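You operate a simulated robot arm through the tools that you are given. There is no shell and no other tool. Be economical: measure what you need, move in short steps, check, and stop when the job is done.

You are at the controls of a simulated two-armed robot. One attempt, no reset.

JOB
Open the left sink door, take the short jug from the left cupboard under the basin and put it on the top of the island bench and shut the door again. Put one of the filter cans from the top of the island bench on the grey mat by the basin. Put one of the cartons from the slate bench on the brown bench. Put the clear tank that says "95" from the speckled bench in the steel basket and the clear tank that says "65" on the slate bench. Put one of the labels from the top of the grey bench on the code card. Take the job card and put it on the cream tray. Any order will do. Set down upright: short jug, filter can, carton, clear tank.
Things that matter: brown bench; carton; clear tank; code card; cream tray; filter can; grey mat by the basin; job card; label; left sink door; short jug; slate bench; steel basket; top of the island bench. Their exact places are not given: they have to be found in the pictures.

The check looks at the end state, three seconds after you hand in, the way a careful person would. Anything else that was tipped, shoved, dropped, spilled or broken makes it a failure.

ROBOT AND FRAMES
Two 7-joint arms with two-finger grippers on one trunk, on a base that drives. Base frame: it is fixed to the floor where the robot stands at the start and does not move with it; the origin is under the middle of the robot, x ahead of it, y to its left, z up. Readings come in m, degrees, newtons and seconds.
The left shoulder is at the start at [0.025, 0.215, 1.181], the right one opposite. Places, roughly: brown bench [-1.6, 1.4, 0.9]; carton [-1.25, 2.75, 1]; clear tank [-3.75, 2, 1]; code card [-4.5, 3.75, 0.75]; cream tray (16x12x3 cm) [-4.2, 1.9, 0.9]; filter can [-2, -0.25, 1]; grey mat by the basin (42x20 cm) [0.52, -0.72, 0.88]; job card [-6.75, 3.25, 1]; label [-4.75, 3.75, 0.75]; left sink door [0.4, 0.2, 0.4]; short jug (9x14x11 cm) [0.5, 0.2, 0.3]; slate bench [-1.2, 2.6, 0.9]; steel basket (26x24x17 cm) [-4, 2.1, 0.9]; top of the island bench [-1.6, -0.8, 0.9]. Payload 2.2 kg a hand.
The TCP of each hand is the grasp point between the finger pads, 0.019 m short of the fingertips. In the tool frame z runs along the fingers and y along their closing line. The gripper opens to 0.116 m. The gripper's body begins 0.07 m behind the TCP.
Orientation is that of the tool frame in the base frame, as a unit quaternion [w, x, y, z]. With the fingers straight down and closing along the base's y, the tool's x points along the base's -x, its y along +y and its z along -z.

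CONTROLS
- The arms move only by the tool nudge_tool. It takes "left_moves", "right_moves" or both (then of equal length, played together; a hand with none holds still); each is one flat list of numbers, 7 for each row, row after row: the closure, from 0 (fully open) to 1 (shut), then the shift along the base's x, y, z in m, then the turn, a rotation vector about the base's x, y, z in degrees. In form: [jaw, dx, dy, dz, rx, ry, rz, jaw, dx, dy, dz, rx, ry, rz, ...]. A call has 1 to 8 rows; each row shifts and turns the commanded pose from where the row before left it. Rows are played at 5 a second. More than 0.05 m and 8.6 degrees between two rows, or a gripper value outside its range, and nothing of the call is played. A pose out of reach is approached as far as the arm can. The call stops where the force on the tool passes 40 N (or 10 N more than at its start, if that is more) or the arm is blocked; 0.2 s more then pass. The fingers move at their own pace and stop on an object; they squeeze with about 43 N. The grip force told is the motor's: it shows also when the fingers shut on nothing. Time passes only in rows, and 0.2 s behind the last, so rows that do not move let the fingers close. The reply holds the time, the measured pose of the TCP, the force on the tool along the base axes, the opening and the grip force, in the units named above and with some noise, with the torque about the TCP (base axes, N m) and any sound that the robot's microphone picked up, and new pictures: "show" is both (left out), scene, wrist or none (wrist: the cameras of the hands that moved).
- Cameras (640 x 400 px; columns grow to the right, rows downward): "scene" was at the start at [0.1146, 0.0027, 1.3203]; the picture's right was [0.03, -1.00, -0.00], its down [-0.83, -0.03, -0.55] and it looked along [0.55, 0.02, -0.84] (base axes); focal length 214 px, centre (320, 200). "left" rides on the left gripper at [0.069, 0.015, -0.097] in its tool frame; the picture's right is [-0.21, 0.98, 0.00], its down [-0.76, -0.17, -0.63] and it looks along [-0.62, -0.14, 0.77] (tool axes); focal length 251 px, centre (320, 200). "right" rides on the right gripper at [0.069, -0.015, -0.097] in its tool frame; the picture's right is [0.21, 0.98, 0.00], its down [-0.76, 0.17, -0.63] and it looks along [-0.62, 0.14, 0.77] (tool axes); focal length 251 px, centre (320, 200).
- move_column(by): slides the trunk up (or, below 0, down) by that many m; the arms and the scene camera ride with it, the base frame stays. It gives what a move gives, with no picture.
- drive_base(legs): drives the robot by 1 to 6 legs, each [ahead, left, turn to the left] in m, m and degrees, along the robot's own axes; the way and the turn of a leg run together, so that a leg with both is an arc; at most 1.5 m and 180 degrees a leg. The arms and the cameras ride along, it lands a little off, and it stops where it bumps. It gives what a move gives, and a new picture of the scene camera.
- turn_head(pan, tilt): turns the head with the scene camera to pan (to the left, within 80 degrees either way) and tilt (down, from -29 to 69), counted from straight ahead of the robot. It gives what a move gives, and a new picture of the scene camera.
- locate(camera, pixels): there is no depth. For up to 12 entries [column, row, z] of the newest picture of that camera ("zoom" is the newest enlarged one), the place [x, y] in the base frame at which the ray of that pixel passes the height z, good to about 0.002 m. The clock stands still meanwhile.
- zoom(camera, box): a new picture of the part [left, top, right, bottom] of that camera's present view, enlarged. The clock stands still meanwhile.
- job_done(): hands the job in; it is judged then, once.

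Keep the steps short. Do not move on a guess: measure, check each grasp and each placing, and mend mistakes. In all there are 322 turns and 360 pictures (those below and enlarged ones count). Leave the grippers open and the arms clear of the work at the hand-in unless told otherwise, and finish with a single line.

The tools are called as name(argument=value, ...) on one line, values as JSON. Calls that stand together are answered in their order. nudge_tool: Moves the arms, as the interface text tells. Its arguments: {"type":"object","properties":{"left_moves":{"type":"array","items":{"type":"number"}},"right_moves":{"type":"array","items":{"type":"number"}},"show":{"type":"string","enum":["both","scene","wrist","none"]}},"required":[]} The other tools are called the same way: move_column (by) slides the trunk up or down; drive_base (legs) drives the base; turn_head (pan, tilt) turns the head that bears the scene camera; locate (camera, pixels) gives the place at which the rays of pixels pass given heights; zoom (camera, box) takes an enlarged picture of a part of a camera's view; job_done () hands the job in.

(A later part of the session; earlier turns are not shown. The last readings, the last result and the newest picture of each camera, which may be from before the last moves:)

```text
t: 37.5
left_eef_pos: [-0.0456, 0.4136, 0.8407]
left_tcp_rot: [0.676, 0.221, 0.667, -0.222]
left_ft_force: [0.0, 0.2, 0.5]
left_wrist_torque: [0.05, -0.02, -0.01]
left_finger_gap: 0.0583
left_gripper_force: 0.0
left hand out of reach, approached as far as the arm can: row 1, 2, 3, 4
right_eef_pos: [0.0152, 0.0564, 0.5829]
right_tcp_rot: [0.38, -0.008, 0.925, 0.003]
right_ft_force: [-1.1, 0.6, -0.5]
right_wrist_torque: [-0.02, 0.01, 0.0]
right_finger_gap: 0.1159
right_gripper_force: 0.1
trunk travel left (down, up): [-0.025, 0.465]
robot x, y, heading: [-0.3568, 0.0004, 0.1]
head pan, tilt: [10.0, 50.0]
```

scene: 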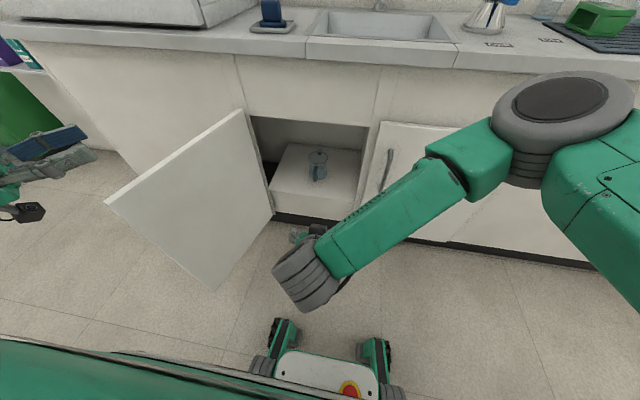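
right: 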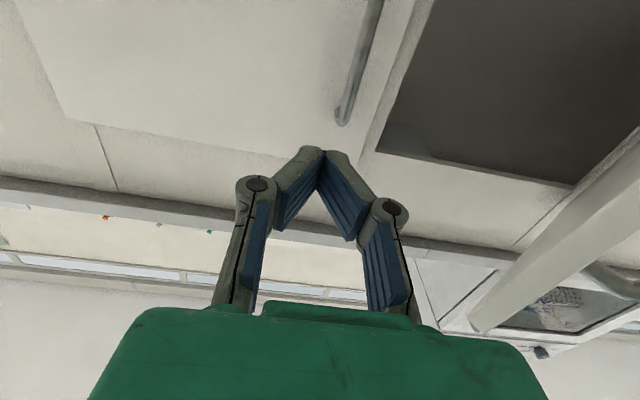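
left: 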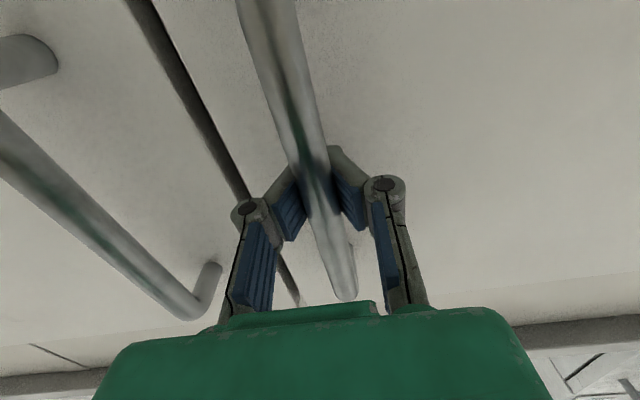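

locate(camera="scene", pixels=[[105, 203, 0.7], [243, 110, 0.7], [215, 288, 0.1], [275, 205, 0.12], [285, 395, 0.1], [385, 395, 0.1], [268, 345, 0.15]])

drive_base(legs=[[0, 0.08, 0]])

nudge_tool(right_moves=[0, 0.045, 0.004, -0.01, 0, 0, 0, 0, 0.045, 0.004, -0.01, 0, 0, 0, 0, 0.045, 0.004, -0.01, 0, 0, 0, 0, 0.045, 0.004, -0.01, 0, 0, 0, 0, 0.045, 0.004, -0.01, 0, 0, 0], show="scene")

```text
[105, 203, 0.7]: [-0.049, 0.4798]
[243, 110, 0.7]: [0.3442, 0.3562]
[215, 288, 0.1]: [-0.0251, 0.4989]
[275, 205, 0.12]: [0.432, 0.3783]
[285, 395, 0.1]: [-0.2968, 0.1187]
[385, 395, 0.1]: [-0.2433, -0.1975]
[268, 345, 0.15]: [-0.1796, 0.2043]
```

```text
t: 38.6
left_eef_pos: [-0.0447, 0.4571, 0.8527]
left_tcp_rot: [0.672, 0.23, 0.672, -0.211]
left_ft_force: [0.8, -0.7, -0.5]
left_wrist_torque: [0.03, 0.03, 0.04]
left_finger_gap: 0.0581
left_gripper_force: 0.2
right_eef_pos: [0.0178, 0.1085, 0.5845]
right_tcp_rot: [0.38, -0.001, 0.925, 0.016]
right_ft_force: [0.3, -1.1, -0.1]
right_wrist_torque: [0.05, 0.02, 0.04]
right_finger_gap: 0.1161
right_gripper_force: 0.1
trunk travel left (down, up): [-0.025, 0.465]
robot x, y, heading: [-0.355, 0.0696, -0.2]
head pan, tilt: [10.0, 50.0]
```

scene: 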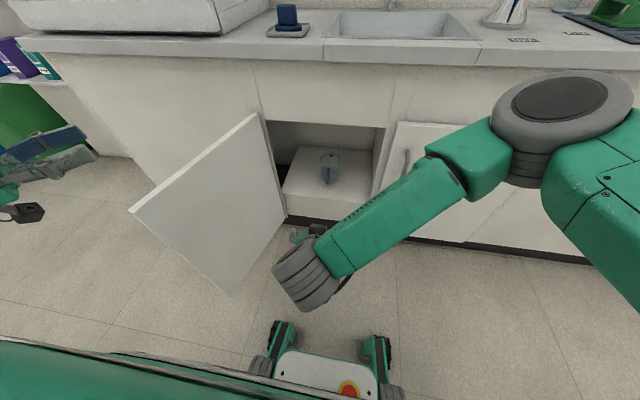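

```text
t: 39.8
left_eef_pos: [-0.046, 0.4875, 0.8397]
left_tcp_rot: [0.677, 0.218, 0.667, -0.223]
left_ft_force: [0.6, 0.2, -0.5]
left_wrist_torque: [0.0, -0.01, -0.03]
left_finger_gap: 0.0579
left_gripper_force: 0.0
right_eef_pos: [0.2416, 0.1507, 0.5315]
right_tcp_rot: [0.38, -0.008, 0.925, 0.001]
right_ft_force: [1.0, 0.9, -0.4]
right_wrist_torque: [0.01, -0.03, 0.02]
right_finger_gap: 0.1161
right_gripper_force: 0.1
trunk travel left (down, up): [-0.025, 0.465]
robot x, y, heading: [-0.3547, 0.0707, -0.1]
head pan, tilt: [10.0, 50.0]
```

scene: 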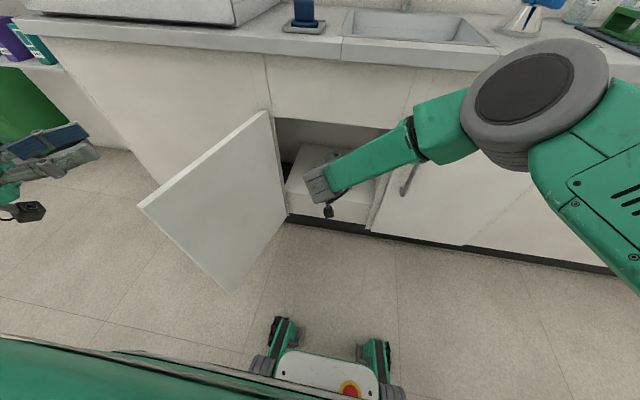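

Lower the right hand to z≈0.385 outside the cupboard so that the forearm will enter below the counter.

nudge_tool(right_moves=[0, -0.005, 0.002, -0.036, 0, 0, 0, 0, -0.005, 0.002, -0.036, 0, 0, 0, 0, -0.005, 0.002, -0.036, 0, 0, 0, 0, -0.005, 0.0, -0.036, 0, 0, 0], show="none")

drive_base(legs=[[0.17, 0, 0]])

zoom(camera="right", box=[0, 0, 640, 400])

```text
t: 40.8
left_eef_pos: [-0.0465, 0.4657, 0.8486]
left_tcp_rot: [0.675, 0.225, 0.669, -0.217]
left_ft_force: [0.0, -1.3, 0.9]
left_wrist_torque: [0.01, 0.03, 0.04]
left_finger_gap: 0.0578
left_gripper_force: 0.1
right_eef_pos: [0.2217, 0.1402, 0.3897]
right_tcp_rot: [0.382, -0.002, 0.924, 0.007]
right_ft_force: [0.9, -0.9, 0.6]
right_wrist_torque: [0.07, 0.03, 0.08]
right_finger_gap: 0.116
right_gripper_force: 0.1
trunk travel left (down, up): [-0.025, 0.465]
robot x, y, heading: [-0.3571, 0.0666, 0.0]
head pan, tilt: [10.0, 50.0]
```

```text
t: 42.2
left_eef_pos: [0.125, 0.4701, 0.8456]
left_tcp_rot: [0.675, 0.224, 0.668, -0.219]
left_ft_force: [1.1, 0.4, -0.5]
left_wrist_torque: [-0.03, 0.01, 0.0]
left_finger_gap: 0.0582
left_gripper_force: 0.2
right_eef_pos: [0.3911, 0.144, 0.3895]
right_tcp_rot: [0.38, -0.003, 0.925, 0.005]
right_ft_force: [-0.1, -0.6, -0.6]
right_wrist_torque: [0.01, -0.03, 0.03]
right_finger_gap: 0.1159
right_gripper_force: 0.0
trunk travel left (down, up): [-0.025, 0.465]
robot x, y, heading: [-0.1858, 0.0687, -0.5]
head pan, tilt: [10.0, 50.0]
```

scene: 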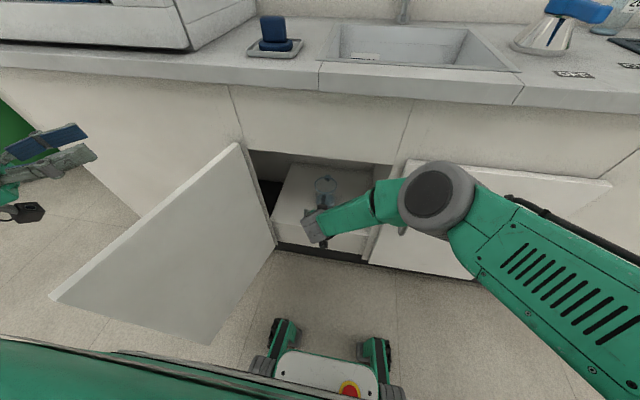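

```text
1.00 times, centred on (320, 200) of right (not enlarged: the box is as wide or as high as the picture)
```

zoom: 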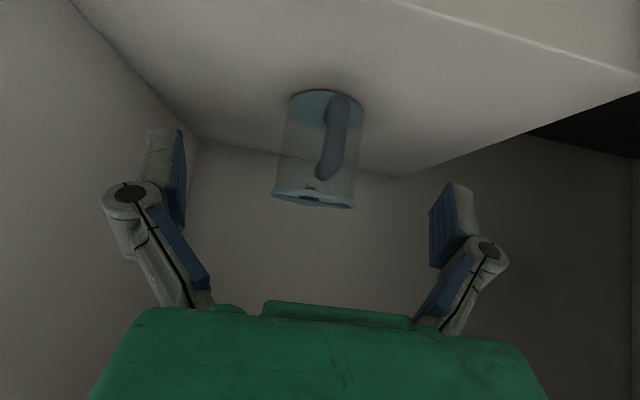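

Locate jug parts via the wrist camera: base ellipse (326,108) at z 0.31, rim (315,195) at z 0.42, handle (333,140).

locate(camera="right", pixels=[[326, 108, 0.31], [326, 108, 0.3], [291, 105, 0.31], [364, 112, 0.31], [314, 194, 0.42], [273, 193, 0.42], [355, 205, 0.42], [333, 140, 0.37], [205, 138, 0.31]])

```text
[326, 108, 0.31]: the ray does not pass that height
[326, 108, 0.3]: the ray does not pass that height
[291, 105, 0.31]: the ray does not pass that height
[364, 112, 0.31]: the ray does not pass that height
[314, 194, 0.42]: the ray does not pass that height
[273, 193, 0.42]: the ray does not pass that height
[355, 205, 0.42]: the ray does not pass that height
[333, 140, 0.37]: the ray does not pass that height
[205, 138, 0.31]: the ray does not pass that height
```

locate(camera="zoom", pixels=[[326, 108, 0.31], [326, 108, 0.29], [291, 105, 0.31], [364, 112, 0.31], [314, 194, 0.4], [205, 138, 0.31], [410, 4, 0.31]])

```text
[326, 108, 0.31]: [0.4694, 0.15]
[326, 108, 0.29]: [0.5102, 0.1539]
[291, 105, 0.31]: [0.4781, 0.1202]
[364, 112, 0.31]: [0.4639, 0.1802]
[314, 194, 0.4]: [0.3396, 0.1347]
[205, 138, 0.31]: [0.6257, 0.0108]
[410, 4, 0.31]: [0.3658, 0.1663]
```

Consistent picture: shelf at z≈0.265, jug centre ≈(0.557,0.160), rim 0.375. Align y and lower to z 0.335, then drive 0.09 ahead.

nudge_tool(right_moves=[0, 0, 0.008, -0.027, 0, 0, 0, 0, 0, 0.008, -0.027, 0, 0, 0], show="none")

drive_base(legs=[[0.08, 0, 0]])

zoom(camera="right", box=[0, 0, 640, 400])

```text
t: 42.8
left_eef_pos: [0.1224, 0.4707, 0.8458]
left_tcp_rot: [0.676, 0.224, 0.667, -0.22]
left_ft_force: [-0.7, 0.3, 1.2]
left_wrist_torque: [0.02, -0.01, -0.03]
left_finger_gap: 0.0581
left_gripper_force: 0.0
right_eef_pos: [0.397, 0.1535, 0.3374]
right_tcp_rot: [0.384, 0.0, 0.923, 0.001]
right_ft_force: [0.4, -0.1, 0.1]
right_wrist_torque: [-0.01, 0.03, -0.01]
right_finger_gap: 0.1162
right_gripper_force: 0.1
trunk travel left (down, up): [-0.025, 0.465]
robot x, y, heading: [-0.1841, 0.0681, -0.2]
head pan, tilt: [10.0, 50.0]
```

```text
t: 43.9
left_eef_pos: [0.2014, 0.4731, 0.8457]
left_tcp_rot: [0.676, 0.223, 0.667, -0.22]
left_ft_force: [0.6, -0.6, -0.2]
left_wrist_torque: [0.03, -0.04, -0.02]
left_finger_gap: 0.0577
left_gripper_force: 0.1
right_eef_pos: [0.4756, 0.1499, 0.3341]
right_tcp_rot: [0.382, -0.001, 0.924, -0.001]
right_ft_force: [0.4, -0.4, -0.3]
right_wrist_torque: [0.02, 0.01, 0.02]
right_finger_gap: 0.1158
right_gripper_force: 0.1
trunk travel left (down, up): [-0.025, 0.465]
robot x, y, heading: [-0.1029, 0.0653, -0.2]
head pan, tilt: [10.0, 50.0]
```

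scene: 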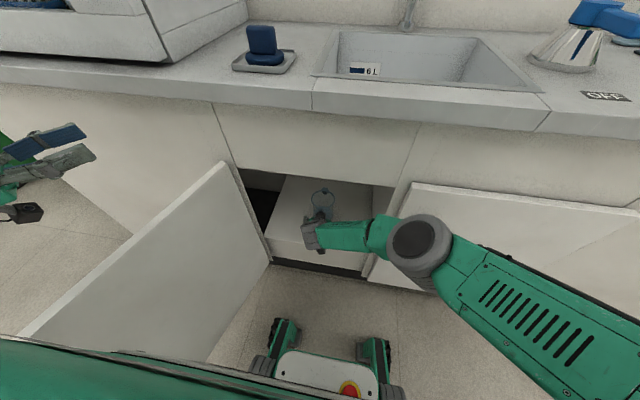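

```text
1.00 times, centred on (320, 200) of right (not enlarged: the box is as wide or as high as the picture)
```

zoom: 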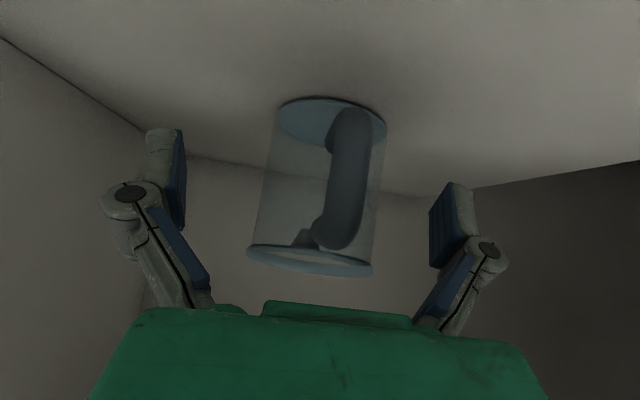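

locate(camera="zoom", pixels=[[332, 120, 0.265], [279, 108, 0.265], [386, 122, 0.265], [247, 248, 0.375], [374, 265, 0.375], [310, 257, 0.375]])

```text
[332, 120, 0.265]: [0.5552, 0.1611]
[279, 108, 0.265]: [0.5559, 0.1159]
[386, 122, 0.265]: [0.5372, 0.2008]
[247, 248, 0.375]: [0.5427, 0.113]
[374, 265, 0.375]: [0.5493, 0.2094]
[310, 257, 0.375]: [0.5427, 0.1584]
```

Centre (0.556,0.160) confirmed. Shift y +0.011, advance 0.077, then close.

nudge_tool(right_moves=[0, 0.0, 0.011, 0.002, 0, 0, 0, 0, 0.026, 0, 0, 0, 0, 0, 0, 0.026, 0, 0, 0, 0, 0, 0, 0.024, 0, 0, 0, 0, 0], show="both")

```text
t: 45.1
left_eef_pos: [0.1991, 0.4731, 0.8484]
left_tcp_rot: [0.677, 0.227, 0.665, -0.218]
left_ft_force: [0.3, -0.4, -0.7]
left_wrist_torque: [0.03, -0.01, -0.02]
left_finger_gap: 0.0579
left_gripper_force: 0.1
right_eef_pos: [0.5368, 0.0828, 0.3304]
right_tcp_rot: [0.386, 0.016, 0.922, -0.036]
right_ft_force: [0.8, -1.1, 0.3]
right_wrist_torque: [-0.01, 0.0, 0.03]
right_finger_gap: 0.116
right_gripper_force: 0.1
right hand out of reach, approached as far as the arm can: row 2, 3, 4
trunk travel left (down, up): [-0.025, 0.465]
robot x, y, heading: [-0.1076, 0.0688, -0.4]
head pan, tilt: [10.0, 50.0]
stopped in row 4 (right hand): the arm was blocked; the commanded pose is now the measured one
```

scene: 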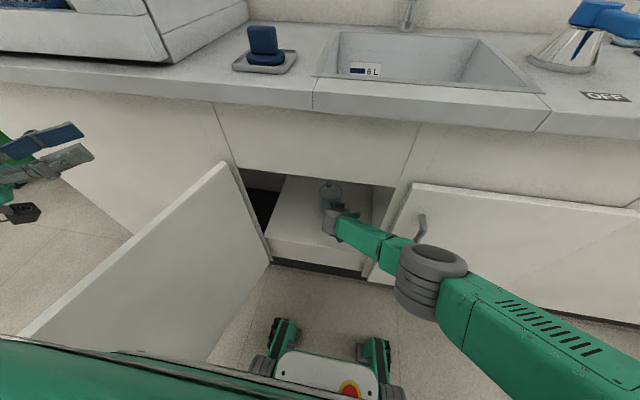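
right: 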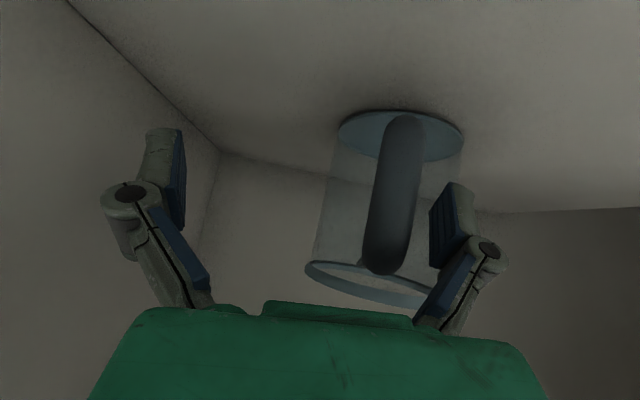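

The arm was short of reach and drifted to y 0.083. Back the hand off, lower the trunk fully, and bring the base nearer.

nudge_tool(right_moves=[0, -0.035, 0, 0.002, 0, 0, 0, 0, -0.035, 0, 0, 0, 0, 0, 0, 0, 0.025, 0, 0, 0, 2, 0, 0, 0.025, 0, 0, 0, 2], show="wrist")

drive_base(legs=[[0, 0.05, 0]])

```text
t: 46.1
left_eef_pos: [0.1987, 0.4725, 0.8469]
left_tcp_rot: [0.678, 0.225, 0.665, -0.218]
left_ft_force: [-1.4, 0.6, 0.5]
left_wrist_torque: [0.01, 0.0, 0.0]
left_finger_gap: 0.058
left_gripper_force: 0.1
right_eef_pos: [0.4664, 0.1341, 0.334]
right_tcp_rot: [0.387, -0.016, 0.922, -0.024]
right_ft_force: [-0.2, -0.5, 0.4]
right_wrist_torque: [-0.01, 0.0, 0.01]
right_finger_gap: 0.1162
right_gripper_force: 0.1
trunk travel left (down, up): [-0.025, 0.465]
robot x, y, heading: [-0.1083, 0.0644, -0.3]
head pan, tilt: [10.0, 50.0]
```

right: 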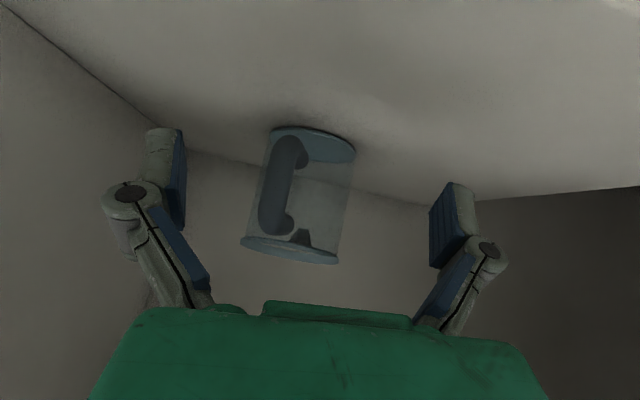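

```text
t: 47.0
left_eef_pos: [0.1997, 0.493, 0.8596]
left_tcp_rot: [0.674, 0.242, 0.666, -0.207]
left_ft_force: [-0.3, -2.3, 0.9]
left_wrist_torque: [0.02, 0.03, 0.22]
left_finger_gap: 0.0581
left_gripper_force: 0.0
right_eef_pos: [0.4687, 0.1645, 0.3334]
right_tcp_rot: [0.387, -0.01, 0.922, -0.012]
right_ft_force: [0.7, -1.5, -0.2]
right_wrist_torque: [0.11, 0.04, 0.16]
right_finger_gap: 0.1158
right_gripper_force: 0.1
trunk travel left (down, up): [-0.025, 0.465]
robot x, y, heading: [-0.1055, 0.1098, -0.0]
head pan, tilt: [10.0, 50.0]
```

scene: 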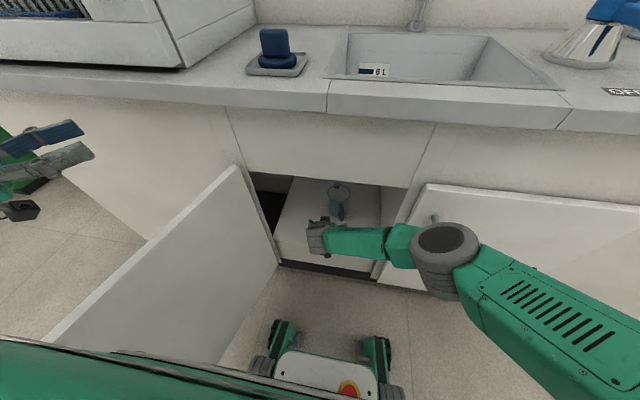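

The jug got turned/pushed slightly. Look again with the wrist camera.

zoom(camera="right", box=[0, 0, 640, 400])

```text
1.00 times, centred on (320, 200) of right (not enlarged: the box is as wide or as high as the picture)
```

zoom: 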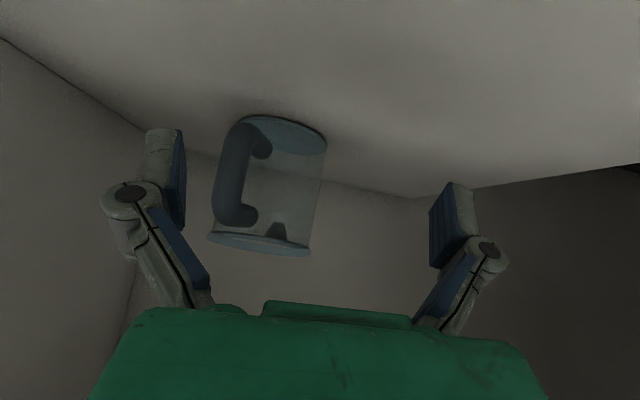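

locate(camera="zoom", pixels=[[285, 134, 0.265], [242, 125, 0.265], [327, 142, 0.265], [208, 237, 0.375], [311, 249, 0.375], [260, 244, 0.375], [237, 212, 0.355], [240, 140, 0.29]])

```text
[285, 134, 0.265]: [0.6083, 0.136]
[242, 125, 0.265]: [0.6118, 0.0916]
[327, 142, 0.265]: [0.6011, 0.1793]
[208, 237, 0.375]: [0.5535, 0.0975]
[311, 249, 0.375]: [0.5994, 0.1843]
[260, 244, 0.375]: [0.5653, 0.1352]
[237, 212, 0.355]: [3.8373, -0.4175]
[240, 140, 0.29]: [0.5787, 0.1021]
```

Jug now at ≈(0.60,0.136), handle pointing front-right. Plan: right hand yaw +25°, steeper tilt, from above. First retract both hands, then bring the base 0.1 closer.

nudge_tool(left_moves=[0.5, -0.035, 0.0, -0.02, 0, 0, 0, 0.5, -0.035, 0, -0.02, 0, 0, 0, 0.5, -0.035, 0, -0.02, 0, 0, 0, 0.5, -0.035, 0, 0, 0, 0, 0], right_moves=[0, -0.03, -0.005, 0.0, 0, 3, 5, 0, -0.03, -0.005, 0.01, 0, 3, 5, 0, -0.03, -0.005, 0.015, 0, 3, 5, 0, -0.03, -0.005, 0.015, 0, 3, 5], show="scene")

```text
t: 48.0
left_eef_pos: [0.0666, 0.5392, 0.7854]
left_tcp_rot: [0.678, 0.235, 0.663, -0.214]
left_ft_force: [-0.3, -0.4, -0.3]
left_wrist_torque: [-0.02, -0.04, -0.04]
left_finger_gap: 0.0579
left_gripper_force: 0.1
left hand out of reach, approached as far as the arm can: row 1, 2
right_eef_pos: [0.3476, 0.1541, 0.3756]
right_tcp_rot: [0.287, -0.176, 0.94, 0.047]
right_ft_force: [-1.0, -0.3, -0.8]
right_wrist_torque: [-0.02, -0.02, 0.03]
right_finger_gap: 0.1163
right_gripper_force: 0.1
trunk travel left (down, up): [-0.025, 0.465]
robot x, y, heading: [-0.1096, 0.1086, -0.3]
head pan, tilt: [10.0, 50.0]
```

scene: 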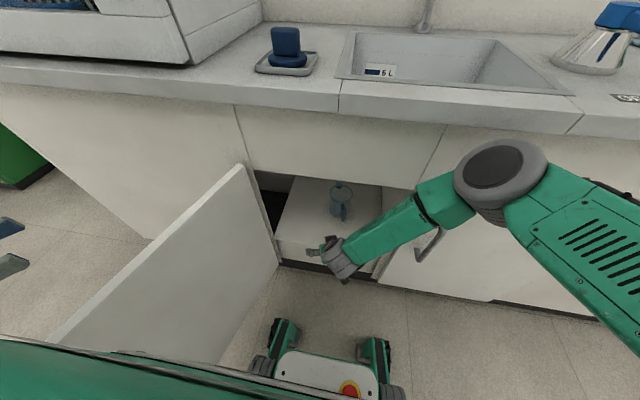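

Bring the hand up over the jug's level with tilt 45°, yaw 30°, then drive 0.1 m so it ends above the jug.

nudge_tool(right_moves=[0, 0.01, -0.003, 0.025, 0.9, -2.6, 2.5, 0, 0.025, -0.003, 0.02, 0.9, -2.6, 2.5, 0, 0.035, -0.004, 0, 0.9, -2.6, 2.5, 0, 0.035, -0.004, 0, 0.9, -2.6, 2.5, 0, 0.035, -0.004, 0, 0, 0, 0], show="both")

```text
t: 49.2
left_eef_pos: [0.0666, 0.5294, 0.7887]
left_tcp_rot: [0.676, 0.239, 0.664, -0.212]
left_ft_force: [0.5, -0.7, 1.3]
left_wrist_torque: [0.02, 0.02, 0.03]
left_finger_gap: 0.058
left_gripper_force: 0.1
right_eef_pos: [0.4887, 0.1258, 0.4184]
right_tcp_rot: [0.372, -0.25, 0.889, 0.09]
right_ft_force: [0.0, -0.4, 0.1]
right_wrist_torque: [0.04, -0.01, 0.06]
right_finger_gap: 0.1161
right_gripper_force: 0.0
trunk travel left (down, up): [-0.025, 0.465]
robot x, y, heading: [-0.1067, 0.1058, -0.6]
head pan, tilt: [10.0, 50.0]
```

scene: 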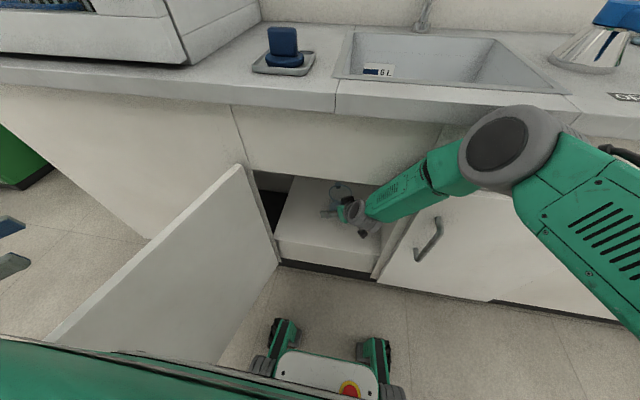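
right: 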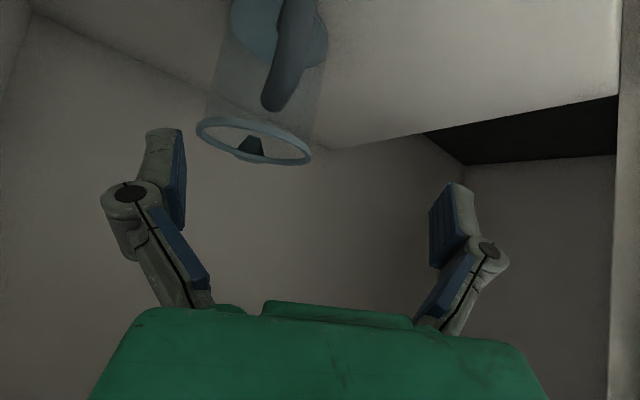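

The elbow limits driving at this pose, so alternate: drive 0.05, extend the hand, check.

drive_base(legs=[[0.045, 0, 0]])

nudge_tool(right_moves=[0, 0.02, 0.005, 0, 0, 0, 0, 0, 0.02, 0.005, 0, 0, 0, 0, 0, 0.02, 0.0, 0, 0, 0, 0], show="both")

```text
t: 50.0
left_eef_pos: [0.0825, 0.5327, 0.7873]
left_tcp_rot: [0.677, 0.237, 0.663, -0.215]
left_ft_force: [-1.4, -0.3, 0.2]
left_wrist_torque: [0.0, 0.04, 0.02]
left_finger_gap: 0.058
left_gripper_force: 0.0
right_eef_pos: [0.4845, 0.1291, 0.4059]
right_tcp_rot: [0.355, -0.255, 0.895, 0.09]
right_ft_force: [-0.2, 0.3, 0.9]
right_wrist_torque: [-0.06, 0.02, 0.0]
right_finger_gap: 0.116
right_gripper_force: 0.2
trunk travel left (down, up): [-0.025, 0.465]
robot x, y, heading: [-0.0903, 0.11, -0.5]
head pan, tilt: [10.0, 50.0]
stopped in leg 1: the robot was blocked; the commanded pose is now the measured one
```

scene: 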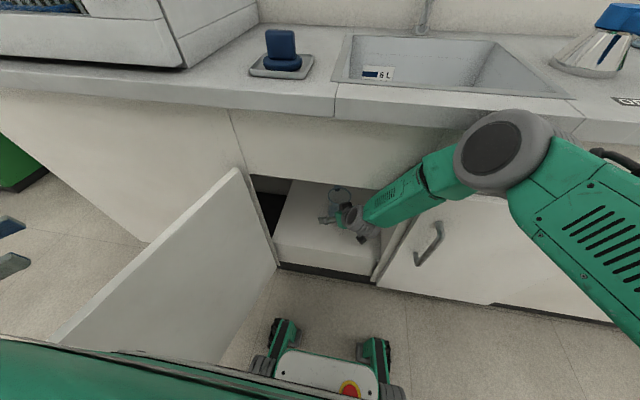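

```text
t: 51.0
left_eef_pos: [0.0819, 0.533, 0.7827]
left_tcp_rot: [0.674, 0.239, 0.662, -0.223]
left_ft_force: [-0.9, 0.1, 0.2]
left_wrist_torque: [0.04, 0.02, 0.04]
left_finger_gap: 0.0581
left_gripper_force: 0.1
right_eef_pos: [0.5001, 0.129, 0.3697]
right_tcp_rot: [0.32, -0.254, 0.908, 0.091]
right_ft_force: [-0.8, 0.1, -0.2]
right_wrist_torque: [0.0, 0.01, -0.02]
right_finger_gap: 0.1159
right_gripper_force: 0.0
trunk travel left (down, up): [-0.025, 0.465]
robot x, y, heading: [-0.1014, 0.1008, -1.1]
head pan, tilt: [10.0, 50.0]
stopped in row 3 (right hand): the arm was blocked; the commanded pose is now the measured one
```

scene: 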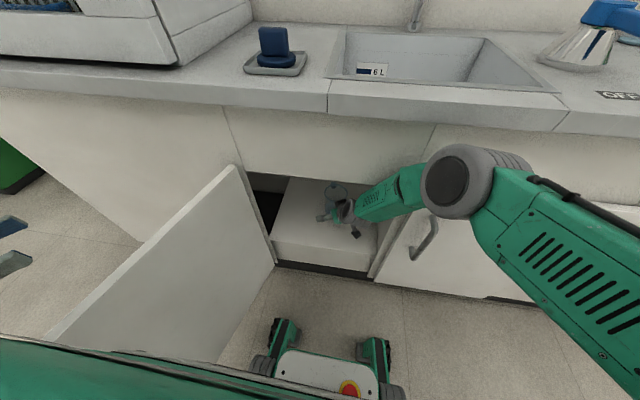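
right: 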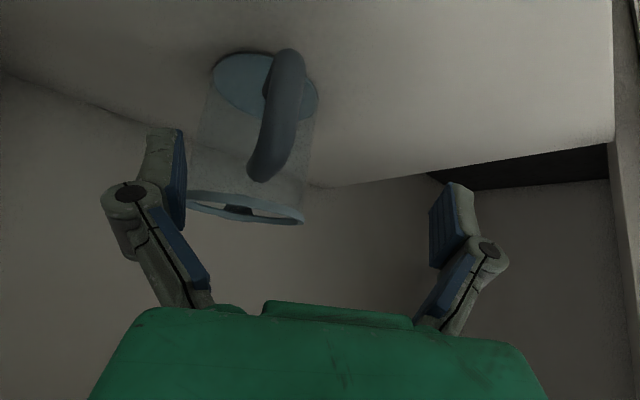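

The forearm pressed against the fascia. I'll lower the trunk the last 0.025 and aim for the handle, which is nearer. Measure it.

move_column(by=-0.025)

zoom(camera="right", box=[0, 0, 640, 400])

```text
t: 51.7
left_eef_pos: [0.0814, 0.5283, 0.7595]
left_tcp_rot: [0.675, 0.241, 0.662, -0.222]
left_ft_force: [-0.5, 0.5, 0.2]
left_wrist_torque: [0.0, -0.02, -0.02]
left_finger_gap: 0.0581
left_gripper_force: 0.1
right_eef_pos: [0.5117, 0.1276, 0.3554]
right_tcp_rot: [0.33, -0.253, 0.905, 0.091]
right_ft_force: [-0.1, -0.6, 0.0]
right_wrist_torque: [0.0, 0.0, 0.0]
right_finger_gap: 0.116
right_gripper_force: 0.1
trunk travel left (down, up): [0.0, 0.49]
robot x, y, heading: [-0.0981, 0.1018, -1.1]
head pan, tilt: [10.0, 50.0]
```

```text
1.00 times, centred on (320, 200) of right (not enlarged: the box is as wide or as high as the picture)
```

zoom: 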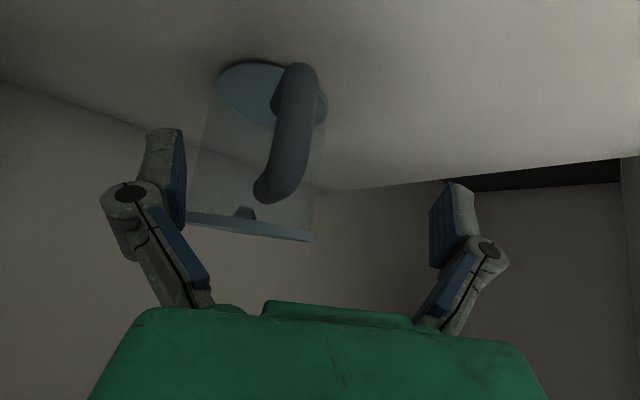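

locate(camera="zoom", pixels=[[271, 95, 0.265], [217, 78, 0.265], [327, 105, 0.265], [303, 75, 0.28], [303, 75, 0.285], [297, 110, 0.31], [290, 140, 0.32], [290, 140, 0.33]])

```text
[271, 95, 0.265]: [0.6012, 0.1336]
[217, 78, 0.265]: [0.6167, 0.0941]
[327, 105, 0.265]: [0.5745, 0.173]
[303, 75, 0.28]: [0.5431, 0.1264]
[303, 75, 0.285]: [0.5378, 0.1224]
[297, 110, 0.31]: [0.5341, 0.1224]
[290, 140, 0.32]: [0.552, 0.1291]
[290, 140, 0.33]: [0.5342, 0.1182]
```

Handle bar at ≈(0.534,0.120), z 0.29–0.345. Move TCP there and close on the bar.

nudge_tool(right_moves=[0.3, 0.0, -0.008, -0.0, 0, 0, 0, 0.3, 0.01, 0, -0.015, 0, 0, 0, 0.3, 0.01, 0, -0.012, 0, 0, 0], show="wrist")

```text
t: 52.5
left_eef_pos: [0.0805, 0.526, 0.759]
left_tcp_rot: [0.675, 0.241, 0.662, -0.22]
left_ft_force: [0.3, 0.5, -0.1]
left_wrist_torque: [-0.03, 0.02, 0.01]
left_finger_gap: 0.0579
left_gripper_force: 0.1
right_eef_pos: [0.5328, 0.1196, 0.3304]
right_tcp_rot: [0.332, -0.253, 0.904, 0.092]
right_ft_force: [-0.3, -0.1, 0.8]
right_wrist_torque: [0.0, 0.03, -0.01]
right_finger_gap: 0.0813
right_gripper_force: 0.1
trunk travel left (down, up): [0.0, 0.49]
robot x, y, heading: [-0.1021, 0.1068, -1.3]
head pan, tilt: [10.0, 50.0]
```

right: 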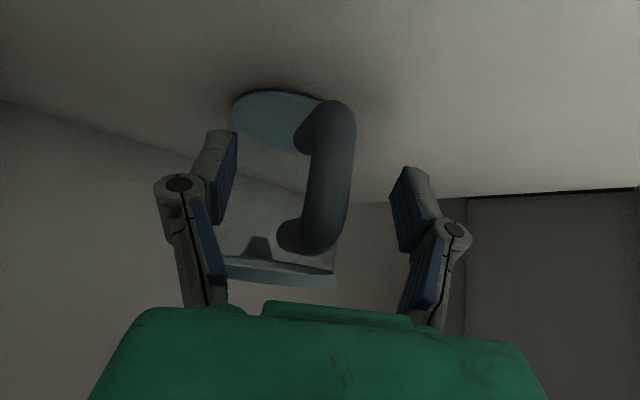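

The bar passes right through the TCP's pixel (320,187). Close.

nudge_tool(right_moves=[0.6, 0, 0, 0, 0, 0, 0, 1, 0, 0, 0, 0, 0, 0, 1, 0, 0, 0, 0, 0, 0, 1, 0, 0, 0, 0, 0, 0], show="wrist")

```text
t: 53.5
left_eef_pos: [0.0818, 0.5296, 0.7591]
left_tcp_rot: [0.675, 0.24, 0.662, -0.221]
left_ft_force: [-0.6, 0.2, 0.2]
left_wrist_torque: [0.0, 0.0, 0.02]
left_finger_gap: 0.0577
left_gripper_force: 0.1
right_eef_pos: [0.5307, 0.121, 0.3301]
right_tcp_rot: [0.33, -0.253, 0.905, 0.091]
right_ft_force: [-0.5, -0.8, 0.6]
right_wrist_torque: [-0.07, 0.0, 0.0]
right_finger_gap: 0.006
right_gripper_force: 31.5
trunk travel left (down, up): [0.0, 0.49]
robot x, y, heading: [-0.0984, 0.1005, -1.4]
head pan, tilt: [10.0, 50.0]
```

right: 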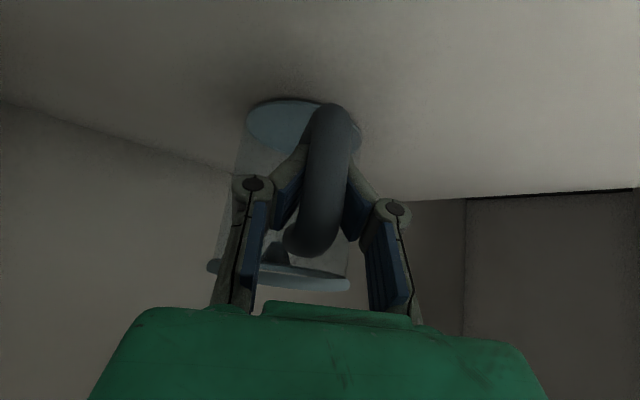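

Gripped (gap 6 mm, as with the door handle). Lift 0.03 m and check.

nudge_tool(right_moves=[1, 0, 0, 0.015, 0, 0, 0, 1, -0.005, 0, 0.015, 0, 0, 0], show="both")

```text
t: 54.1
left_eef_pos: [0.0817, 0.5272, 0.759]
left_tcp_rot: [0.674, 0.241, 0.662, -0.22]
left_ft_force: [-0.7, 0.3, 0.0]
left_wrist_torque: [0.01, 0.0, 0.01]
left_finger_gap: 0.0581
left_gripper_force: 0.0
right_eef_pos: [0.5139, 0.1212, 0.3475]
right_tcp_rot: [0.32, -0.253, 0.908, 0.094]
right_ft_force: [-0.7, 0.0, -0.6]
right_wrist_torque: [-0.02, 0.08, 0.0]
right_finger_gap: 0.0056
right_gripper_force: 31.1
trunk travel left (down, up): [0.0, 0.49]
robot x, y, heading: [-0.1023, 0.0982, -1.4]
head pan, tilt: [10.0, 50.0]
```

scene: 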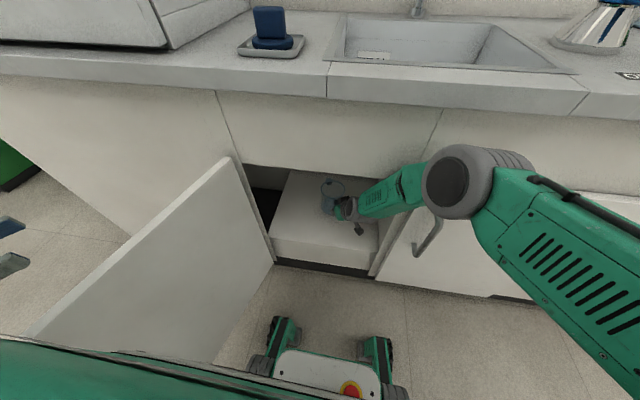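
right: 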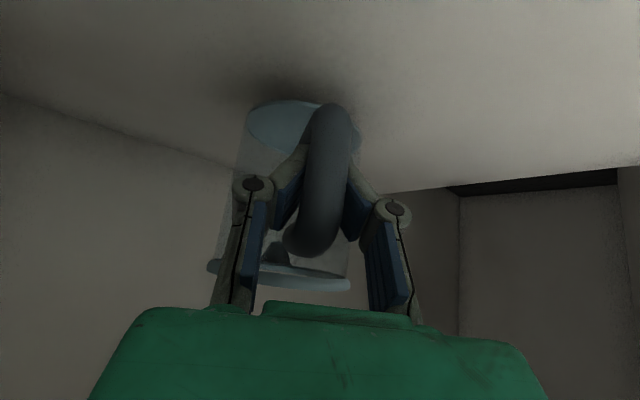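

The jug rides with the hand. Drive straight back 0.3 m to take it out.

drive_base(legs=[[-0.32, 0, 0]])

zoom(camera="right", box=[0, 0, 640, 400])

```text
t: 56.3
left_eef_pos: [-0.2373, 0.5354, 0.7597]
left_tcp_rot: [0.675, 0.24, 0.662, -0.222]
left_ft_force: [0.5, 0.2, 0.7]
left_wrist_torque: [0.0, -0.02, 0.01]
left_finger_gap: 0.0581
left_gripper_force: 0.0
right_eef_pos: [0.2067, 0.1282, 0.3601]
right_tcp_rot: [0.331, -0.252, 0.905, 0.09]
right_ft_force: [-0.2, -0.5, -0.5]
right_wrist_torque: [-0.02, 0.05, -0.03]
right_finger_gap: 0.006
right_gripper_force: 31.4
trunk travel left (down, up): [0.0, 0.49]
robot x, y, heading: [-0.4201, 0.1087, -1.5]
head pan, tilt: [10.0, 50.0]
```

scene: 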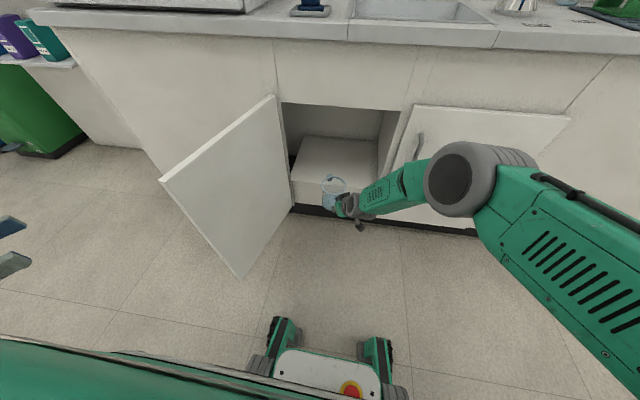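

```text
1.00 times, centred on (320, 200) of right (not enlarged: the box is as wide or as high as the picture)
```

zoom: 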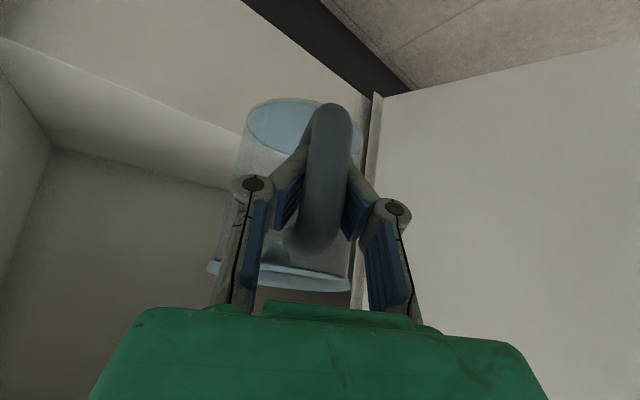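

Jug is out. Raise trunk 0.2 and the right hand so the jug clears the door's swing.

move_column(by=0.2)

nudge_tool(right_moves=[1, -0.02, -0.02, 0.04, 0, 0, 0, 1, -0.02, -0.02, 0.04, 0, 0, 0, 1, -0.02, -0.02, 0.04, 0, 0, 0, 1, -0.02, -0.02, 0.04, 0, 0, 0, 1, -0.02, -0.02, 0.04, 0, 0, 0, 1, -0.02, -0.02, 0.04, 0, 0, 0, 1, -0.02, -0.02, 0.04, 0, 0, 0, 1, 0, -0.02, 0.04, 0, 0, 0], show="both")

```text
t: 58.4
left_eef_pos: [-0.2393, 0.5326, 0.9608]
left_tcp_rot: [0.676, 0.243, 0.66, -0.22]
left_ft_force: [-0.5, -0.6, 0.3]
left_wrist_torque: [0.0, 0.02, -0.01]
left_finger_gap: 0.0581
left_gripper_force: 0.0
right_eef_pos: [0.2066, 0.1261, 0.5608]
right_tcp_rot: [0.332, -0.252, 0.904, 0.092]
right_ft_force: [-0.2, 0.0, -2.3]
right_wrist_torque: [-0.01, 0.06, 0.03]
right_finger_gap: 0.0061
right_gripper_force: 31.4
trunk travel left (down, up): [-0.2, 0.29]
robot x, y, heading: [-0.4209, 0.1065, -1.5]
head pan, tilt: [10.0, 50.0]
```

```text
t: 60.2
left_eef_pos: [-0.2395, 0.5335, 0.9623]
left_tcp_rot: [0.675, 0.243, 0.661, -0.22]
left_ft_force: [0.0, -0.1, 0.1]
left_wrist_torque: [0.0, 0.02, -0.01]
left_finger_gap: 0.0581
left_gripper_force: 0.1
right_eef_pos: [0.0654, -0.0329, 0.883]
right_tcp_rot: [0.333, -0.252, 0.904, 0.093]
right_ft_force: [0.4, -0.3, -1.5]
right_wrist_torque: [-0.02, -0.01, -0.01]
right_finger_gap: 0.0061
right_gripper_force: 30.5
trunk travel left (down, up): [-0.2, 0.29]
robot x, y, heading: [-0.4191, 0.1079, -1.3]
head pan, tilt: [10.0, 50.0]
```

scene: 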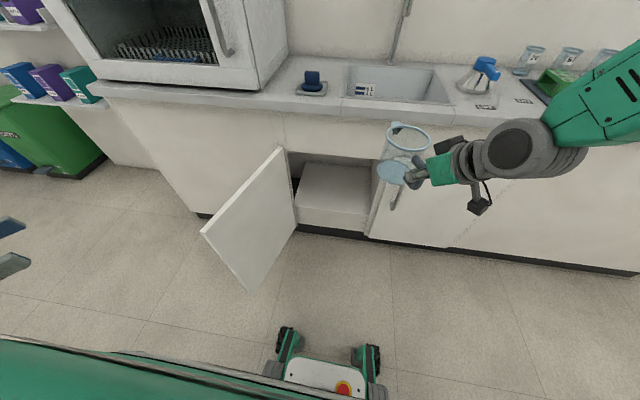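
right: 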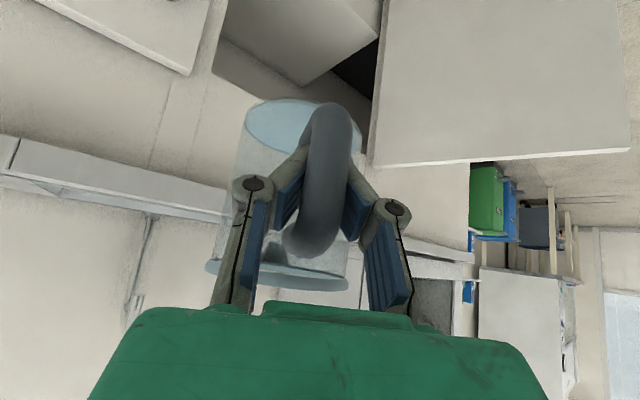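

Bring the left hand, closed, to the outer side of the door (≈(0,0.62,0.55)).

nudge_tool(left_moves=[1, 0.02, 0.02, -0.035, 0, 0, 0, 1, 0.02, 0.02, -0.035, 0, 0, 0, 1, 0.02, 0.02, -0.035, 0, 0, 0, 1, 0.02, 0.015, -0.035, 0, 0, 0, 1, 0.025, 0.01, -0.035, 0, 0, 0, 1, 0.025, 0, -0.035, 0, 0, 0, 1, 0.03, 0, -0.035, 0, 0, 0, 1, 0.03, 0, -0.035, 0, 0, 0], show="scene")

```text
t: 62.0
left_eef_pos: [-0.0485, 0.6188, 0.6799]
left_tcp_rot: [0.675, 0.242, 0.661, -0.221]
left_ft_force: [-0.5, -0.6, -0.1]
left_wrist_torque: [-0.01, 0.01, 0.02]
left_finger_gap: 0.0
left_gripper_force: 29.0
right_eef_pos: [0.0666, -0.0313, 0.8821]
right_tcp_rot: [0.33, -0.252, 0.905, 0.092]
right_ft_force: [-0.2, 0.2, -0.7]
right_wrist_torque: [0.0, 0.05, 0.01]
right_finger_gap: 0.006
right_gripper_force: 31.8
trunk travel left (down, up): [-0.2, 0.29]
robot x, y, heading: [-0.4205, 0.1075, -1.5]
head pan, tilt: [10.0, 50.0]
```

scene: 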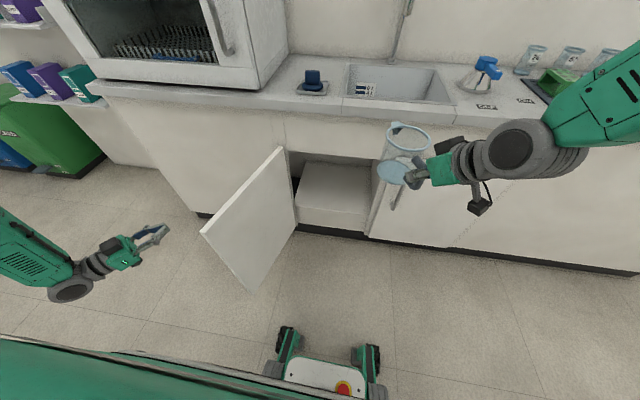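

nudge_tool(left_moves=[1, 0.025, 0.0, -0.04, 0, 0, 0, 1, 0.025, 0, -0.04, 0, 0, 0, 1, 0.02, 0.0, -0.04, 0, 0, 0, 1, 0.0, -0.045, 0, 0, 0, 0, 1, 0.0, -0.045, 0, 0, 0, 0, 1, 0.0, -0.045, 0, 0, 0, 0, 1, 0.0, -0.045, 0, 0, 0, 0, 1, 0.0, -0.045, 0, 0, 0, 0], show="scene")

```text
t: 63.8
left_eef_pos: [0.0227, 0.3919, 0.5614]
left_tcp_rot: [0.675, 0.244, 0.661, -0.22]
left_ft_force: [-0.6, -0.5, 0.6]
left_wrist_torque: [-0.04, 0.01, 0.01]
left_finger_gap: 0.0002
left_gripper_force: 28.2
right_eef_pos: [0.0657, -0.0336, 0.882]
right_tcp_rot: [0.333, -0.251, 0.904, 0.092]
right_ft_force: [0.3, -0.8, -0.6]
right_wrist_torque: [0.0, 0.0, 0.05]
right_finger_gap: 0.006
right_gripper_force: 31.6
trunk travel left (down, up): [-0.2, 0.29]
robot x, y, heading: [-0.4168, 0.1076, -1.3]
head pan, tilt: [10.0, 50.0]
```

scene: 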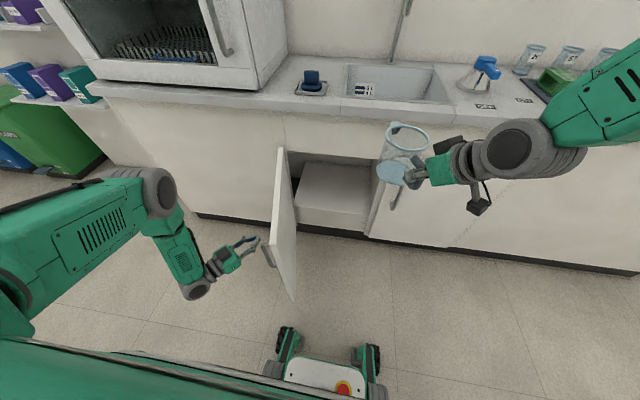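

nudge_tool(left_moves=[1, 0.01, -0.04, 0, 0, 0, 0, 1, 0.01, -0.04, 0, 0, 0, 0, 1, 0.015, -0.04, 0, 0, 0, 0, 1, 0.02, -0.035, 0, 0, 0, 0, 1, 0.025, -0.035, 0, 0, 0, 0, 1, 0.03, -0.03, 0, 0, 0, 0, 1, 0.035, -0.025, 0, 0, 0, 0, 1, 0.035, -0.02, 0, 0, 0, 0], show="scene")

```text
t: 65.6
left_eef_pos: [0.2009, 0.1276, 0.561]
left_tcp_rot: [0.675, 0.243, 0.661, -0.22]
left_ft_force: [-0.1, 0.4, -0.1]
left_wrist_torque: [-0.01, 0.0, 0.01]
left_finger_gap: 0.0
left_gripper_force: 28.0
right_eef_pos: [0.0664, -0.0341, 0.8826]
right_tcp_rot: [0.332, -0.252, 0.904, 0.093]
right_ft_force: [-0.6, 0.3, -0.8]
right_wrist_torque: [-0.01, 0.03, 0.01]
right_finger_gap: 0.0059
right_gripper_force: 30.8
trunk travel left (down, up): [-0.2, 0.29]
robot x, y, heading: [-0.4214, 0.1085, -1.2]
head pan, tilt: [10.0, 50.0]
```

scene: 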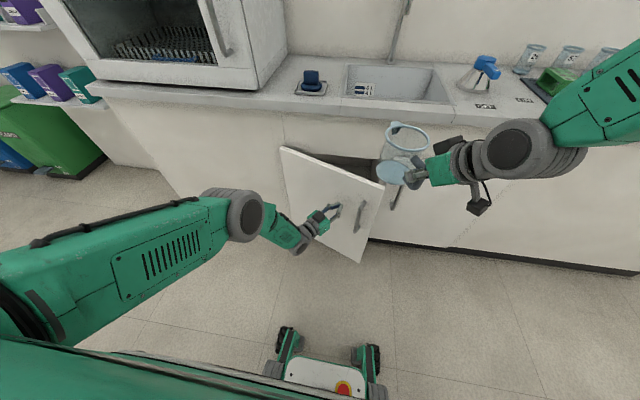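

nudge_tool(left_moves=[1, 0.035, 0.0, 0, 0, 0, 0, 1, 0.035, 0.0, 0, 0, 0, 0, 1, 0.03, 0.0, 0, 0, 0, 0, 1, 0.03, 0.0, 0, 0, 0, 0], show="scene")

```text
t: 66.6
left_eef_pos: [0.2849, 0.1251, 0.5927]
left_tcp_rot: [0.674, 0.243, 0.661, -0.221]
left_ft_force: [-0.6, 0.3, -0.4]
left_wrist_torque: [0.0, -0.02, 0.0]
left_finger_gap: 0.0
left_gripper_force: 28.3
left hand out of reach, approached as far as the arm can: row 2, 3, 4
right_eef_pos: [0.0646, -0.0346, 0.882]
right_tcp_rot: [0.332, -0.251, 0.905, 0.091]
right_ft_force: [-0.2, -0.1, -0.5]
right_wrist_torque: [-0.03, 0.04, 0.0]
right_finger_gap: 0.0059
right_gripper_force: 31.6
trunk travel left (down, up): [-0.2, 0.29]
robot x, y, heading: [-0.4204, 0.1112, -1.3]
head pan, tilt: [10.0, 50.0]
```

scene: 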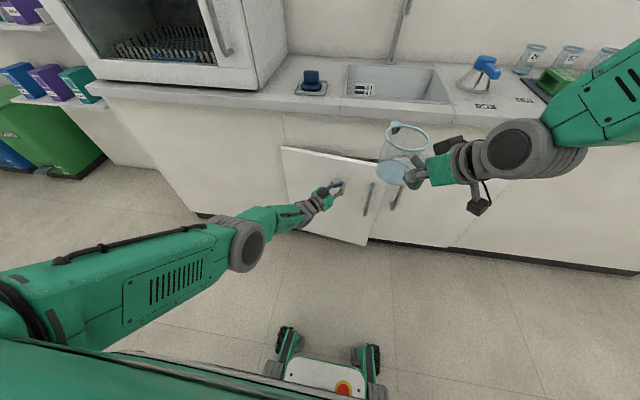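

Drive 0.07 forward to press the door shut (jug front stays at x≈0.26, clear of the counter).

drive_base(legs=[[0.06, 0, 0]])

zoom(camera="scene", box=[250, 120, 450, 250])

```text
t: 67.7
left_eef_pos: [0.3369, 0.1235, 0.5952]
left_tcp_rot: [0.679, 0.245, 0.655, -0.222]
left_ft_force: [0.2, -0.3, 0.7]
left_wrist_torque: [-0.01, 0.03, 0.01]
left_finger_gap: 0.0
left_gripper_force: 28.7
right_eef_pos: [0.1155, -0.0356, 0.8842]
right_tcp_rot: [0.334, -0.252, 0.904, 0.093]
right_ft_force: [-0.8, -0.4, -1.2]
right_wrist_torque: [0.01, 0.05, 0.04]
right_finger_gap: 0.0058
right_gripper_force: 30.7
trunk travel left (down, up): [-0.2, 0.29]
robot x, y, heading: [-0.3661, 0.1059, -1.5]
head pan, tilt: [10.0, 50.0]
stopped in leg 1: the force on the tool passed its limit at 146 N (the readings are from after the stop); the commanded pose is now the measured one
```

scene: 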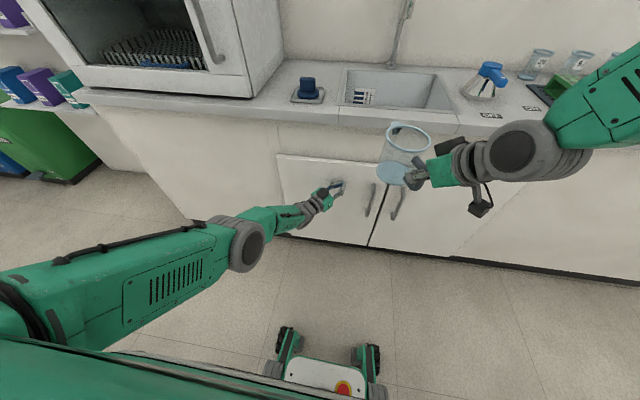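

```text
3.08 times, centred on (350, 185) of scene
```

zoom: 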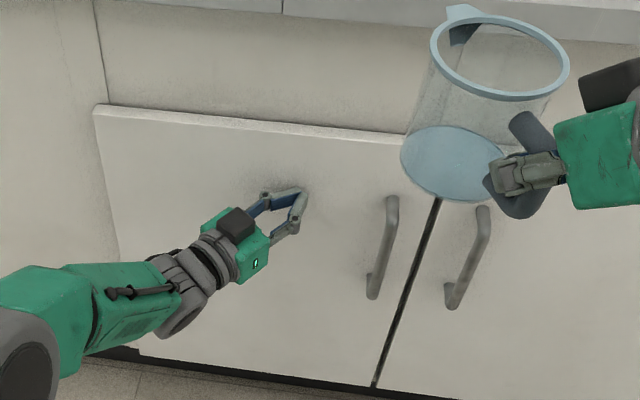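

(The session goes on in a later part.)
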